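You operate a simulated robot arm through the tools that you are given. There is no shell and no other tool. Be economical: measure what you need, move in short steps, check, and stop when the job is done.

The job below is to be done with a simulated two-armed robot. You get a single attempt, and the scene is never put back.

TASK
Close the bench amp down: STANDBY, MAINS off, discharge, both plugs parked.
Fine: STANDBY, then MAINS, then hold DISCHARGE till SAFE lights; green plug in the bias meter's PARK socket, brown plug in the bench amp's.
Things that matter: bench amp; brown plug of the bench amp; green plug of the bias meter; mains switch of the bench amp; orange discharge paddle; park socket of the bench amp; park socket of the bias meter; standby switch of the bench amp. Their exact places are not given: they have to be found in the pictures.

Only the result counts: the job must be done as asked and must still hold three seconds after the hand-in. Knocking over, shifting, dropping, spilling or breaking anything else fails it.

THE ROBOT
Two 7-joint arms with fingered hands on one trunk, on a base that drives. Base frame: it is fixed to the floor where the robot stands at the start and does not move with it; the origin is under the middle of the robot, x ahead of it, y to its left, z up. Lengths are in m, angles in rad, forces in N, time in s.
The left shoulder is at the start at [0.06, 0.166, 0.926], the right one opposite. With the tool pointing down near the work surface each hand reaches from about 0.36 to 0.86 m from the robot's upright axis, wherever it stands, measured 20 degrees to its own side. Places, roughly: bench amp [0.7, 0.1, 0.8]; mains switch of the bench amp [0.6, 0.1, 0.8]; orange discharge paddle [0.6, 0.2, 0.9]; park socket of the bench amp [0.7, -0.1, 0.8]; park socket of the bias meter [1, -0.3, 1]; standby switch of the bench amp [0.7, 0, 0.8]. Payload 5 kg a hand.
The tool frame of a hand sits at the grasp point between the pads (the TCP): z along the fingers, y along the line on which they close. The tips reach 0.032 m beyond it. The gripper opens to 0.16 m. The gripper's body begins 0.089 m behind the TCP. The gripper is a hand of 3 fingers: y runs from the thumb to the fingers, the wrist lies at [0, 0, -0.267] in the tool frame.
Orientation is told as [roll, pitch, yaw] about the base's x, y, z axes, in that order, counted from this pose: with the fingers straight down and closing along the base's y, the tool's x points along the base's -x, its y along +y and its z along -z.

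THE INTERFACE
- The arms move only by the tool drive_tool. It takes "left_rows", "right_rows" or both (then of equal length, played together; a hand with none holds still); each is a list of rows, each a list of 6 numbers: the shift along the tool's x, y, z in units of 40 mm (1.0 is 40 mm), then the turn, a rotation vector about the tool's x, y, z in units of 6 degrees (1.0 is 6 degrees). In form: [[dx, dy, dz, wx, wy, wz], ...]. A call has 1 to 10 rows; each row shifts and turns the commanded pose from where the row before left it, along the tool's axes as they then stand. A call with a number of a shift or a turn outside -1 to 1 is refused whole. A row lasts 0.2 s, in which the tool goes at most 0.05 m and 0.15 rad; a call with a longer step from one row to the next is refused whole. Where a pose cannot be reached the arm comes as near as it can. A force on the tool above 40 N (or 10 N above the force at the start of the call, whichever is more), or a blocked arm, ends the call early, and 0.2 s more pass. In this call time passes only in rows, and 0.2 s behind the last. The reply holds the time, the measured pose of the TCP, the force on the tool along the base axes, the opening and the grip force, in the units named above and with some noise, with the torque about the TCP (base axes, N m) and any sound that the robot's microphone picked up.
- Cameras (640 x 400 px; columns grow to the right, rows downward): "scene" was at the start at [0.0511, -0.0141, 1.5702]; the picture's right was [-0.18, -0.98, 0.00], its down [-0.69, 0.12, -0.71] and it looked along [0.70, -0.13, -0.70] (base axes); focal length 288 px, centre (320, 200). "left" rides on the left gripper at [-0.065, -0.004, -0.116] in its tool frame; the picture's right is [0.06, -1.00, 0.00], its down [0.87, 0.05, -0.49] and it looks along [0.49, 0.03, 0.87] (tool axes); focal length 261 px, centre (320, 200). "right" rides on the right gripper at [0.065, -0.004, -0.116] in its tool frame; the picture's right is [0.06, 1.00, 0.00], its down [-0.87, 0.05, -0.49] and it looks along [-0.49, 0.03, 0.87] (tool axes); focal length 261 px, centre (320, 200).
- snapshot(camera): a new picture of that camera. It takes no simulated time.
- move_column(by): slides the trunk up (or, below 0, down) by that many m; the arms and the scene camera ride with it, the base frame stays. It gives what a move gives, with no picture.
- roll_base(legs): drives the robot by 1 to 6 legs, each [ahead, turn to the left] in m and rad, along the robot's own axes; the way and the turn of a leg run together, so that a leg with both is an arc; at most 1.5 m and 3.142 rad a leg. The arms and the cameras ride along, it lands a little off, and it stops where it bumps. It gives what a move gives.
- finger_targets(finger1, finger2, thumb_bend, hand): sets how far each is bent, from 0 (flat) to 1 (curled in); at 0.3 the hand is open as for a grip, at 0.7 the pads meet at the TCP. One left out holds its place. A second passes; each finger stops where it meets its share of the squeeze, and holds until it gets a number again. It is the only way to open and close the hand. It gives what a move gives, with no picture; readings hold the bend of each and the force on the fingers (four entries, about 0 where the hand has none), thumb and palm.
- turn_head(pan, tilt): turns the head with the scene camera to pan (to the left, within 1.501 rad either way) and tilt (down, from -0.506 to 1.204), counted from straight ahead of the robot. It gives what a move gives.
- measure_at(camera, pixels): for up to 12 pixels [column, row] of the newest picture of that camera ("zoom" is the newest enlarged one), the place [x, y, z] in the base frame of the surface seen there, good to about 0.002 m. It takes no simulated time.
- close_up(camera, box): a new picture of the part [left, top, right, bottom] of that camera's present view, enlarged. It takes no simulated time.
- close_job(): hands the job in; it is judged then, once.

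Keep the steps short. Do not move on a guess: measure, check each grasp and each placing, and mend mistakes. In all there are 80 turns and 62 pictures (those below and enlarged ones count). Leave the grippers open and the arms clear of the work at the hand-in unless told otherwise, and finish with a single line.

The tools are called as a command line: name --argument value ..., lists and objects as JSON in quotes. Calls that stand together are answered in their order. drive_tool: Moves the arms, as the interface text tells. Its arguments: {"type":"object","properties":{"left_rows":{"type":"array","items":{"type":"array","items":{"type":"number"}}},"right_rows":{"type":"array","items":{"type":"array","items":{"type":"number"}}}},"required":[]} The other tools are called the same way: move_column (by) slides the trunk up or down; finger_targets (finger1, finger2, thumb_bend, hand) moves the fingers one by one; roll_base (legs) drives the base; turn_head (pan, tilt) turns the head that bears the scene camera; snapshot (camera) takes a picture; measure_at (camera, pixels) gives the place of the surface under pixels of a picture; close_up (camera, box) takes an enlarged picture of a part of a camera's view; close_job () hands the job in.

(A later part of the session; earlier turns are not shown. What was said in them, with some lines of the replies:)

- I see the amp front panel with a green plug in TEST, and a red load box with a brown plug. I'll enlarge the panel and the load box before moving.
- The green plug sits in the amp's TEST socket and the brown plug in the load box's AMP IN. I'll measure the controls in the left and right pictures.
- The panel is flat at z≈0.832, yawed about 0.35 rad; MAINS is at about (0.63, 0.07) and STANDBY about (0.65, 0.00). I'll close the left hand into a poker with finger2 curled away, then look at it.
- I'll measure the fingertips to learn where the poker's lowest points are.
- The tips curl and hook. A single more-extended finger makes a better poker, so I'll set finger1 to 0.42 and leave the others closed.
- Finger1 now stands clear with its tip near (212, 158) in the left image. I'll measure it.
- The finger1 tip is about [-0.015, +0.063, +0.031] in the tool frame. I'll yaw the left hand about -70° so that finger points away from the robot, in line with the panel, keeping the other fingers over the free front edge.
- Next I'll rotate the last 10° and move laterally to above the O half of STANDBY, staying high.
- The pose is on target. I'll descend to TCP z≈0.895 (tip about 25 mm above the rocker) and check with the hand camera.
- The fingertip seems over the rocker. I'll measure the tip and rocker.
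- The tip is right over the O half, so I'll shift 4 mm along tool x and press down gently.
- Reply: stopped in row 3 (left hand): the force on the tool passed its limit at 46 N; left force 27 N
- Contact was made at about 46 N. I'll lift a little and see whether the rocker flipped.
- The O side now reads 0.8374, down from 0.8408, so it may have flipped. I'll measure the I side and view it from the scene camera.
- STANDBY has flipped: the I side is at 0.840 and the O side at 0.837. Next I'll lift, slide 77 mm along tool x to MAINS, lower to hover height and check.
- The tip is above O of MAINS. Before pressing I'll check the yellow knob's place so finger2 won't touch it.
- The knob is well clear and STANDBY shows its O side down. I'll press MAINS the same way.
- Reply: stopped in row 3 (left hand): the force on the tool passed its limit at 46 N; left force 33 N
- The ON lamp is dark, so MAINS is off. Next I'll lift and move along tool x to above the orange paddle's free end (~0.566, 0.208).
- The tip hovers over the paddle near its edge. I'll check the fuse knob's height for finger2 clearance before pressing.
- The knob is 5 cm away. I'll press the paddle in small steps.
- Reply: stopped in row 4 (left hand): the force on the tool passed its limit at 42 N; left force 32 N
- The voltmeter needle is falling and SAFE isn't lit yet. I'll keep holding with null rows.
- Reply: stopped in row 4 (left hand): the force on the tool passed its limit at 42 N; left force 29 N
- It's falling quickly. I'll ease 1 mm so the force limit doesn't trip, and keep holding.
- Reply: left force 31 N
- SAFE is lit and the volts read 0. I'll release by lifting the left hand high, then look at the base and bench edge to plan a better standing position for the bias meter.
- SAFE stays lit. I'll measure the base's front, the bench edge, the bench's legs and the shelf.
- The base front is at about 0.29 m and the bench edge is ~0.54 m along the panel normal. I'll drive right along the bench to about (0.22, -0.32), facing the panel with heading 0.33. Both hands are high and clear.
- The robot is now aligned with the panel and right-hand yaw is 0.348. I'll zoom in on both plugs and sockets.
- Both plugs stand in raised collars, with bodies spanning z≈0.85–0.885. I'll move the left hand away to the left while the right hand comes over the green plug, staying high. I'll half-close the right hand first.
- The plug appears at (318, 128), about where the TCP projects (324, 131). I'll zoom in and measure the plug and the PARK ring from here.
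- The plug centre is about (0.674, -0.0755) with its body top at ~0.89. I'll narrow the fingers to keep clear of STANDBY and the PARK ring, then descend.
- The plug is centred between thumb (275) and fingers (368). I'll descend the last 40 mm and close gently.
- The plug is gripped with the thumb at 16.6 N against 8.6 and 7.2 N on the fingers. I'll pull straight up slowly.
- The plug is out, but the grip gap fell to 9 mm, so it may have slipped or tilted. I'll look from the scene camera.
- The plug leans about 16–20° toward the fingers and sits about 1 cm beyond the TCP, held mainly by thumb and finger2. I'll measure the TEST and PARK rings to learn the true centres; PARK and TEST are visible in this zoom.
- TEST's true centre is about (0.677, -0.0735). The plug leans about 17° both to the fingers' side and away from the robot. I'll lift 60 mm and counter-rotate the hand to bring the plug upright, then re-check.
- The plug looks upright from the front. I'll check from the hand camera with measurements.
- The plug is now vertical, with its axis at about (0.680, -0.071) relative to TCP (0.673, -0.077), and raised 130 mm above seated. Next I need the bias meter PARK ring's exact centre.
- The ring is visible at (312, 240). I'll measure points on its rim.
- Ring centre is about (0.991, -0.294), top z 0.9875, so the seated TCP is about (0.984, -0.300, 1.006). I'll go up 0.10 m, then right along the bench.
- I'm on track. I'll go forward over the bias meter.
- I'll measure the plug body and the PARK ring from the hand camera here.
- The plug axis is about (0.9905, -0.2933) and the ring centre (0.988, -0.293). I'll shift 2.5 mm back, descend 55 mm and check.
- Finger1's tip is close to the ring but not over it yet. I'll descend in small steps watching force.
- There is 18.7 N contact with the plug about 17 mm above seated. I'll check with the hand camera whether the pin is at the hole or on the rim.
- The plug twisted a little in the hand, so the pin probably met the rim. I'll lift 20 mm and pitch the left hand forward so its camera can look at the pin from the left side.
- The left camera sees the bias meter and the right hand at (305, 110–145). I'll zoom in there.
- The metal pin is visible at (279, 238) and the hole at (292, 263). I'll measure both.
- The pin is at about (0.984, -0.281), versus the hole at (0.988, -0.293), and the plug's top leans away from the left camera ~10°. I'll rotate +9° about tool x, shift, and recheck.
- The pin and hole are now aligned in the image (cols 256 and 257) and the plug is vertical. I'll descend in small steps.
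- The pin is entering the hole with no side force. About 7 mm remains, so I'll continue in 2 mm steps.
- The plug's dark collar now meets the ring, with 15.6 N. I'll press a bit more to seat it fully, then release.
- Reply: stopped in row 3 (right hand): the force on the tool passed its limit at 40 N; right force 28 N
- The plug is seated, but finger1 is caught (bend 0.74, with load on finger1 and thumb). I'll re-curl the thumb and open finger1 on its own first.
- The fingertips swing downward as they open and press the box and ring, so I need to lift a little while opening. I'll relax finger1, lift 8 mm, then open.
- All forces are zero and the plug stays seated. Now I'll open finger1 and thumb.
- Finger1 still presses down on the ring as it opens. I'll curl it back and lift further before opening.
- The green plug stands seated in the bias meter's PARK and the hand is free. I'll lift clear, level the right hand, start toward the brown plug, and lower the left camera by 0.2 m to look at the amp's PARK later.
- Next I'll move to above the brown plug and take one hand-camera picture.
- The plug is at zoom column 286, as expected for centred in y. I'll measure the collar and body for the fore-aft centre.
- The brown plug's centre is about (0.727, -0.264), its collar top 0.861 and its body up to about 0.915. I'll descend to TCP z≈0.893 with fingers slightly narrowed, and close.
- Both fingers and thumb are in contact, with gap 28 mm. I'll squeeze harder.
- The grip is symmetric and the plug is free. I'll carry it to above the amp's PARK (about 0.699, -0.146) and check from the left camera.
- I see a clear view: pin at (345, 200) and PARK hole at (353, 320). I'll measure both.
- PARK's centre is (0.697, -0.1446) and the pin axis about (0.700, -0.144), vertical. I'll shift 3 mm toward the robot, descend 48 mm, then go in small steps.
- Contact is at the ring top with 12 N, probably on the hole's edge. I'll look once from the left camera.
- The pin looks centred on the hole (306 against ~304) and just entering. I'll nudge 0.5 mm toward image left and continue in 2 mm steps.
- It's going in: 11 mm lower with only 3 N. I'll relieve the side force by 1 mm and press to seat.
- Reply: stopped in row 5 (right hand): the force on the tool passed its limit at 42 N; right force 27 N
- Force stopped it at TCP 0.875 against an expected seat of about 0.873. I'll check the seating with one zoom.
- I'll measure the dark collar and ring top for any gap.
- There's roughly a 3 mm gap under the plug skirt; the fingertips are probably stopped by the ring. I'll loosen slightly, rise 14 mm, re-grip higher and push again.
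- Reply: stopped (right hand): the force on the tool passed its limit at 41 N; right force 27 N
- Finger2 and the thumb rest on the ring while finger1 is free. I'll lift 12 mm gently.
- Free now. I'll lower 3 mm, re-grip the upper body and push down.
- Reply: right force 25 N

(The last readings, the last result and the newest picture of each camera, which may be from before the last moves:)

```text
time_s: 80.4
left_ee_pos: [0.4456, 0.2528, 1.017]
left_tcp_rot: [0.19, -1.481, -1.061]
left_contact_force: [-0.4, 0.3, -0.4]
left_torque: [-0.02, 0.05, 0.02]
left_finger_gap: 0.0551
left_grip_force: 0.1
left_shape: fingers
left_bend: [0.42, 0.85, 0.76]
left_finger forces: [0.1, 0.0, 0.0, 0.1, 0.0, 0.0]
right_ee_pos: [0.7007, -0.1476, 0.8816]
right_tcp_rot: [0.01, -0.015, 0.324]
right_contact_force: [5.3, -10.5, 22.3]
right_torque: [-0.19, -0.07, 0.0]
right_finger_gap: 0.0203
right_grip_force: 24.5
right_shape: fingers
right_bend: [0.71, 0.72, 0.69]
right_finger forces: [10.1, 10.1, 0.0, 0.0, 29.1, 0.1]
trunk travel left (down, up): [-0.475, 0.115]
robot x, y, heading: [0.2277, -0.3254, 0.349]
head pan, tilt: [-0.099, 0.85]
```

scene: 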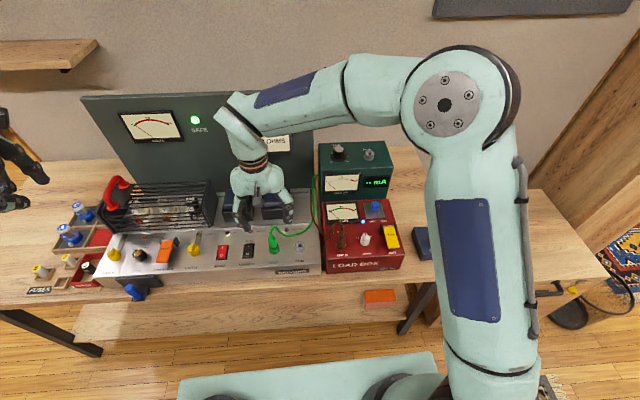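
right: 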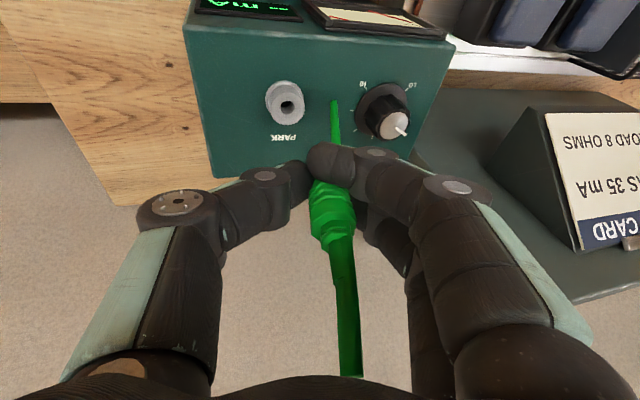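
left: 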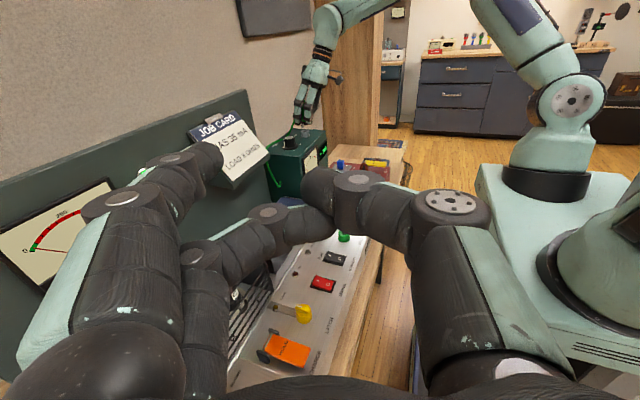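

The grip is symmetric and it went 6 mm further at 22 N. I'll do one last push to the force limit.

drive_tool --right_rows '[[0, 0, 0.05, 0, 0, 0], [0, 0, 0.05, 0, 0, 0], [0, 0, 0.05, 0, 0, 0]]'

finger_targets --hand "right" --finger1 0.67 --finger2 0.67 --thumb_bend 0.66

drive_tool --right_rows '[[0, 0, -0.1, 0, 0, 0], [0, 0, -0.1, 0, 0, 0]]'

```text
time_s: 80.9
left_ee_pos: [0.4456, 0.251, 1.0162]
left_tcp_rot: [0.196, -1.48, -1.069]
left_contact_force: [0.0, 0.2, 0.1]
left_torque: [-0.01, -0.03, -0.01]
left_finger_gap: 0.0552
left_grip_force: 0.0
left_shape: fingers
left_bend: [0.42, 0.85, 0.76]
left_finger forces: [0.0, 0.1, 0.1, 0.1, 0.0, 0.1]
right_ee_pos: [0.7013, -0.146, 0.881]
right_tcp_rot: [0.012, -0.018, 0.321]
right_contact_force: [-2.0, -9.9, 24.0]
right_torque: [-0.21, 0.11, 0.03]
right_finger_gap: 0.0198
right_grip_force: 25.7
right_shape: fingers
right_bend: [0.71, 0.72, 0.71]
right_finger forces: [13.6, 9.7, 0.1, 0.1, 27.3, 0.0]
trunk travel left (down, up): [-0.475, 0.115]
robot x, y, heading: [0.2243, -0.3267, 0.345]
head pan, tilt: [-0.099, 0.85]
stopped in row 2 (right hand): the force on the tool passed its limit at 42 N (the readings are from after the stop); the commanded pose is now the measured one
```

```text
time_s: 81.9
left_ee_pos: [0.4456, 0.2542, 1.016]
left_tcp_rot: [0.185, -1.478, -1.055]
left_contact_force: [0.6, -0.4, -0.2]
left_torque: [-0.01, -0.02, 0.01]
left_finger_gap: 0.0553
left_grip_force: 0.1
left_shape: fingers
left_bend: [0.42, 0.85, 0.76]
left_finger forces: [0.0, 0.1, 0.0, 0.0, 0.0, 0.1]
right_ee_pos: [0.7025, -0.1452, 0.8798]
right_tcp_rot: [0.011, -0.016, 0.325]
right_contact_force: [0.0, -3.3, 5.9]
right_torque: [-0.19, -0.04, 0.0]
right_finger_gap: 0.0259
right_grip_force: 2.9
right_shape: fingers
right_bend: [0.67, 0.67, 0.66]
right_finger forces: [0.0, 0.0, 0.1, 0.1, 6.7, 0.1]
trunk travel left (down, up): [-0.475, 0.115]
robot x, y, heading: [0.2285, -0.3228, 0.343]
head pan, tilt: [-0.099, 0.85]
```

```text
time_s: 82.5
left_ee_pos: [0.4463, 0.2534, 1.0162]
left_tcp_rot: [0.18, -1.481, -1.051]
left_contact_force: [0.1, -0.4, -0.6]
left_torque: [0.02, 0.02, 0.04]
left_finger_gap: 0.0555
left_grip_force: 0.0
left_shape: fingers
left_bend: [0.42, 0.85, 0.76]
left_finger forces: [0.1, 0.0, 0.1, 0.0, 0.0, 0.0]
right_ee_pos: [0.7011, -0.1458, 0.8873]
right_tcp_rot: [0.012, -0.014, 0.326]
right_contact_force: [0.8, 0.4, -1.1]
right_torque: [-0.01, 0.0, -0.01]
right_finger_gap: 0.0248
right_grip_force: 0.5
right_shape: fingers
right_bend: [0.67, 0.67, 0.66]
right_finger forces: [0.4, 0.2, 0.1, 0.0, 0.5, 0.0]
trunk travel left (down, up): [-0.475, 0.115]
robot x, y, heading: [0.2261, -0.3255, 0.346]
head pan, tilt: [-0.099, 0.85]
```

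Released cleanly. I'll open and lift the right hand well clear, then take a scene close-up of both plugs.

finger_targets --hand "right" --finger1 0.58 --finger2 0.58 --thumb_bend 0.58

drive_tool --right_rows '[[0, 0, -0.4, 0, 0, 0], [0, 0, -1, 0, 0, 0], [0, 0, -1, 0, 0, 0], [0, 0, -1, 0, 0, 0], [0, 0, -1, 0, 0, 0], [0, 0, -1, 0, 0, 0], [0, -1, -0.5, 0, 0, 0], [0, -1, -0.5, 0, 0, 0], [0, -1, -0.5, 0, 0, 0], [0, -1, -0.5, 0, 0, 0]]'

drive_tool --right_rows '[[0, -1, 0, 0, 0, 0], [0, -1, 0, 0, 0, 0], [0, -1, 0, 0, 0, 0], [0, -1, 0, 0, 0, 0], [0, -1, 0, 0, 0, 0]]'

close_up --camera "scene" --box '[190, 90, 410, 280]'

```text
time_s: 83.5
left_ee_pos: [0.4454, 0.2533, 1.016]
left_tcp_rot: [0.182, -1.479, -1.05]
left_contact_force: [0.3, -0.5, 0.1]
left_torque: [-0.03, -0.01, -0.02]
left_finger_gap: 0.0554
left_grip_force: 0.1
left_shape: fingers
left_bend: [0.42, 0.85, 0.76]
left_finger forces: [0.0, 0.1, 0.0, 0.0, 0.1, 0.0]
right_ee_pos: [0.7019, -0.1465, 0.888]
right_tcp_rot: [0.009, -0.015, 0.325]
right_contact_force: [-0.3, 0.5, 0.4]
right_torque: [0.03, 0.02, -0.05]
right_finger_gap: 0.0582
right_grip_force: 0.0
right_shape: fingers
right_bend: [0.57, 0.57, 0.57]
right_finger forces: [0.0, 0.1, 0.1, 0.1, 0.0, 0.1]
trunk travel left (down, up): [-0.475, 0.115]
robot x, y, heading: [0.2277, -0.3267, 0.348]
head pan, tilt: [-0.099, 0.85]
```

```text
time_s: 85.7
left_ee_pos: [0.446, 0.2533, 1.016]
left_tcp_rot: [0.187, -1.481, -1.054]
left_contact_force: [-0.1, -0.7, 0.5]
left_torque: [0.01, 0.01, 0.0]
left_finger_gap: 0.0549
left_grip_force: 0.1
left_shape: fingers
left_bend: [0.42, 0.85, 0.76]
left_finger forces: [0.0, 0.0, 0.1, 0.0, 0.0, 0.0]
right_ee_pos: [0.7478, -0.3031, 1.1844]
right_tcp_rot: [0.011, -0.016, 0.324]
right_contact_force: [-0.7, 0.1, 0.3]
right_torque: [-0.03, 0.01, 0.01]
right_finger_gap: 0.0588
right_grip_force: 0.0
right_shape: fingers
right_bend: [0.57, 0.57, 0.57]
right_finger forces: [0.0, 0.0, 0.1, 0.1, 0.0, 0.1]
trunk travel left (down, up): [-0.475, 0.115]
robot x, y, heading: [0.2283, -0.3246, 0.349]
head pan, tilt: [-0.099, 0.85]
```

```text
time_s: 86.9
left_ee_pos: [0.4463, 0.2537, 1.0159]
left_tcp_rot: [0.183, -1.481, -1.055]
left_contact_force: [0.0, -0.5, 0.0]
left_torque: [-0.06, 0.02, -0.03]
left_finger_gap: 0.0552
left_grip_force: 0.1
left_shape: fingers
left_bend: [0.42, 0.85, 0.76]
left_finger forces: [0.1, 0.0, 0.0, 0.0, 0.0, 0.0]
right_ee_pos: [0.8146, -0.4919, 1.1772]
right_tcp_rot: [0.01, -0.016, 0.325]
right_contact_force: [0.4, -0.7, 0.0]
right_torque: [0.01, 0.02, 0.04]
right_finger_gap: 0.0591
right_grip_force: 0.1
right_shape: fingers
right_bend: [0.57, 0.57, 0.57]
right_finger forces: [0.0, 0.1, 0.0, 0.0, 0.0, 0.0]
trunk travel left (down, up): [-0.475, 0.115]
robot x, y, heading: [0.2265, -0.3252, 0.351]
head pan, tilt: [-0.099, 0.85]
```

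```text
2.11 times, centred on (300, 185) of scene
```

zoom: 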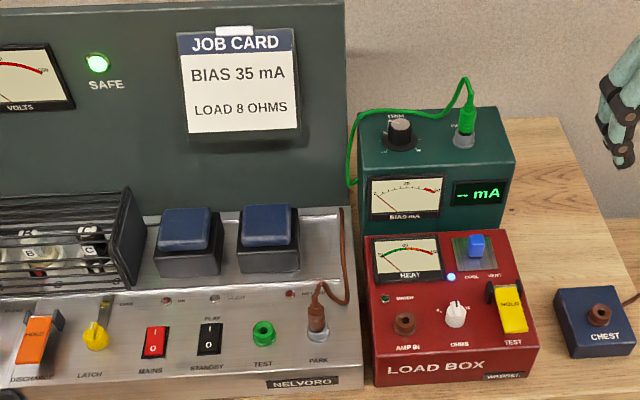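

Both plugs stand upright in their PARK sockets and SAFE is lit. I'll measure their body heights to judge the seating.

measure_at --camera "zoom" --pixels '[[466, 130], [466, 120], [467, 112], [467, 106], [467, 100], [318, 325], [317, 315], [317, 308], [317, 302], [317, 295], [318, 333], [464, 137]]'

```text
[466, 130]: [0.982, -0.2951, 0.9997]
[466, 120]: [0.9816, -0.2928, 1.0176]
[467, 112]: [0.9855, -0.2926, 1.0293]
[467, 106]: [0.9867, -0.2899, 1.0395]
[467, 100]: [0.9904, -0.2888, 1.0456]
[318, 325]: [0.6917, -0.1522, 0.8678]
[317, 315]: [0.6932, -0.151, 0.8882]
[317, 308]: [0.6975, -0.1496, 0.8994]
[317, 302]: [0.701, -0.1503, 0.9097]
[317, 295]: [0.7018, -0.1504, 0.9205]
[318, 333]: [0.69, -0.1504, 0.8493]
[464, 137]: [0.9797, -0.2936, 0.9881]
```

The green plug is fully seated. I'll use the last picture to check the brown plug's skirt against the ring.

close_up --camera "left" --box '[335, 120, 370, 160]'

measure_at --camera "zoom" --pixels '[[305, 240], [305, 230], [305, 220], [305, 210], [305, 200], [305, 190], [305, 150], [305, 110], [305, 90], [305, 250]]'

```text
10.00 times, centred on (352, 140) of left
```

zoom: 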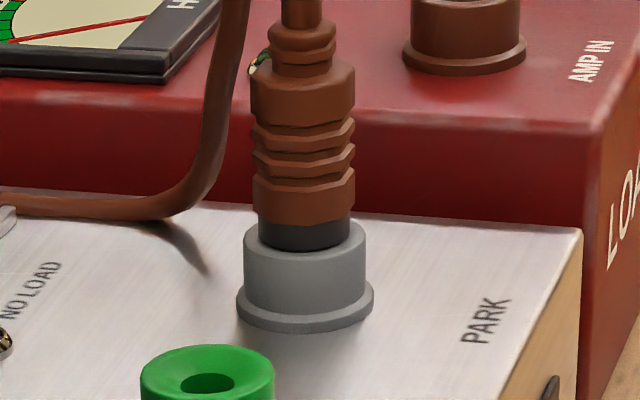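

```text
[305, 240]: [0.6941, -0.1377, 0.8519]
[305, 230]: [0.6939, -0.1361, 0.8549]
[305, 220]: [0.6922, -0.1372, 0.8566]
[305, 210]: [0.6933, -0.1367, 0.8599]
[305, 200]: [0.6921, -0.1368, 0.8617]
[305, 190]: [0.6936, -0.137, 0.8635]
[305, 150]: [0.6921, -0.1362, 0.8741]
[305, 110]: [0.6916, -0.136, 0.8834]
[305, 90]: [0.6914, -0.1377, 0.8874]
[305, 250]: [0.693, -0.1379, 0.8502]
```

The brown plug is fully seated, with its skirt flush on the ring. I'll raise the left hand, open both grippers, then hand in.

drive_tool --left_rows '[[-1, 0, 0, 0, 0, 0], [-1, 0, 0, 0, 0, 0], [-1, 0, 0, 0, 0, 0]]'

finger_targets --hand "left" --finger1 0.3 --finger2 0.3 --thumb_bend 0.3

finger_targets --hand "right" --finger1 0.3 --finger2 0.3 --thumb_bend 0.3

close_job

```text
time_s: 87.7
left_ee_pos: [0.4511, 0.2428, 1.1357]
left_tcp_rot: [0.183, -1.482, -1.054]
left_contact_force: [0.3, -0.2, 0.8]
left_torque: [0.02, 0.03, 0.0]
left_finger_gap: 0.0553
left_grip_force: 0.0
left_shape: fingers
left_bend: [0.42, 0.85, 0.76]
left_finger forces: [0.0, 0.0, 0.1, 0.0, 0.0, 0.1]
right_ee_pos: [0.8135, -0.4919, 1.1779]
right_tcp_rot: [0.009, -0.015, 0.322]
right_contact_force: [-0.1, 0.2, 0.5]
right_torque: [0.03, 0.0, -0.01]
right_finger_gap: 0.0591
right_grip_force: 0.1
right_shape: fingers
right_bend: [0.57, 0.57, 0.57]
right_finger forces: [0.1, 0.1, 0.0, 0.1, 0.0, 0.1]
trunk travel left (down, up): [-0.475, 0.115]
robot x, y, heading: [0.2263, -0.3265, 0.344]
head pan, tilt: [-0.099, 0.85]
```

```text
time_s: 88.7
left_ee_pos: [0.4505, 0.2421, 1.1327]
left_tcp_rot: [0.181, -1.479, -1.05]
left_contact_force: [-0.1, -0.3, -0.8]
left_torque: [0.01, 0.01, -0.05]
left_finger_gap: 0.1677
left_grip_force: 0.1
left_shape: fingers
left_bend: [0.3, 0.3, 0.3]
left_finger forces: [0.0, 0.0, 0.1, 0.0, 0.0, 0.0]
right_ee_pos: [0.8133, -0.4898, 1.1782]
right_tcp_rot: [0.011, -0.016, 0.324]
right_contact_force: [0.3, 0.1, 0.4]
right_torque: [0.0, -0.02, 0.01]
right_finger_gap: 0.0587
right_grip_force: 0.2
right_shape: fingers
right_bend: [0.57, 0.57, 0.57]
right_finger forces: [0.0, 0.0, 0.0, 0.0, 0.0, 0.0]
trunk travel left (down, up): [-0.475, 0.115]
robot x, y, heading: [0.2292, -0.3271, 0.346]
head pan, tilt: [-0.099, 0.85]
```

```text
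time_s: 89.7
left_ee_pos: [0.4511, 0.2434, 1.1332]
left_tcp_rot: [0.182, -1.48, -1.049]
left_contact_force: [-0.6, 0.1, 0.0]
left_torque: [0.03, -0.04, -0.01]
left_finger_gap: 0.1677
left_grip_force: 0.0
left_shape: fingers
left_bend: [0.3, 0.3, 0.3]
left_finger forces: [0.1, 0.0, 0.0, 0.0, 0.0, 0.1]
right_ee_pos: [0.8142, -0.4902, 1.1777]
right_tcp_rot: [0.01, -0.017, 0.325]
right_contact_force: [0.1, -0.1, 0.0]
right_torque: [0.0, 0.05, -0.02]
right_finger_gap: 0.1675
right_grip_force: 0.0
right_shape: fingers
right_bend: [0.3, 0.3, 0.3]
right_finger forces: [0.0, 0.0, 0.0, 0.0, 0.1, 0.0]
trunk travel left (down, up): [-0.475, 0.115]
robot x, y, heading: [0.2285, -0.3265, 0.35]
head pan, tilt: [-0.099, 0.85]
```

```text
The job is handed in.
```

The bench amp is shut down and handed in: STANDBY, then MAINS off, DISCHARGE held until SAFE lit, the green plug parked in the bias meter, and the brown plug parked in the amp.
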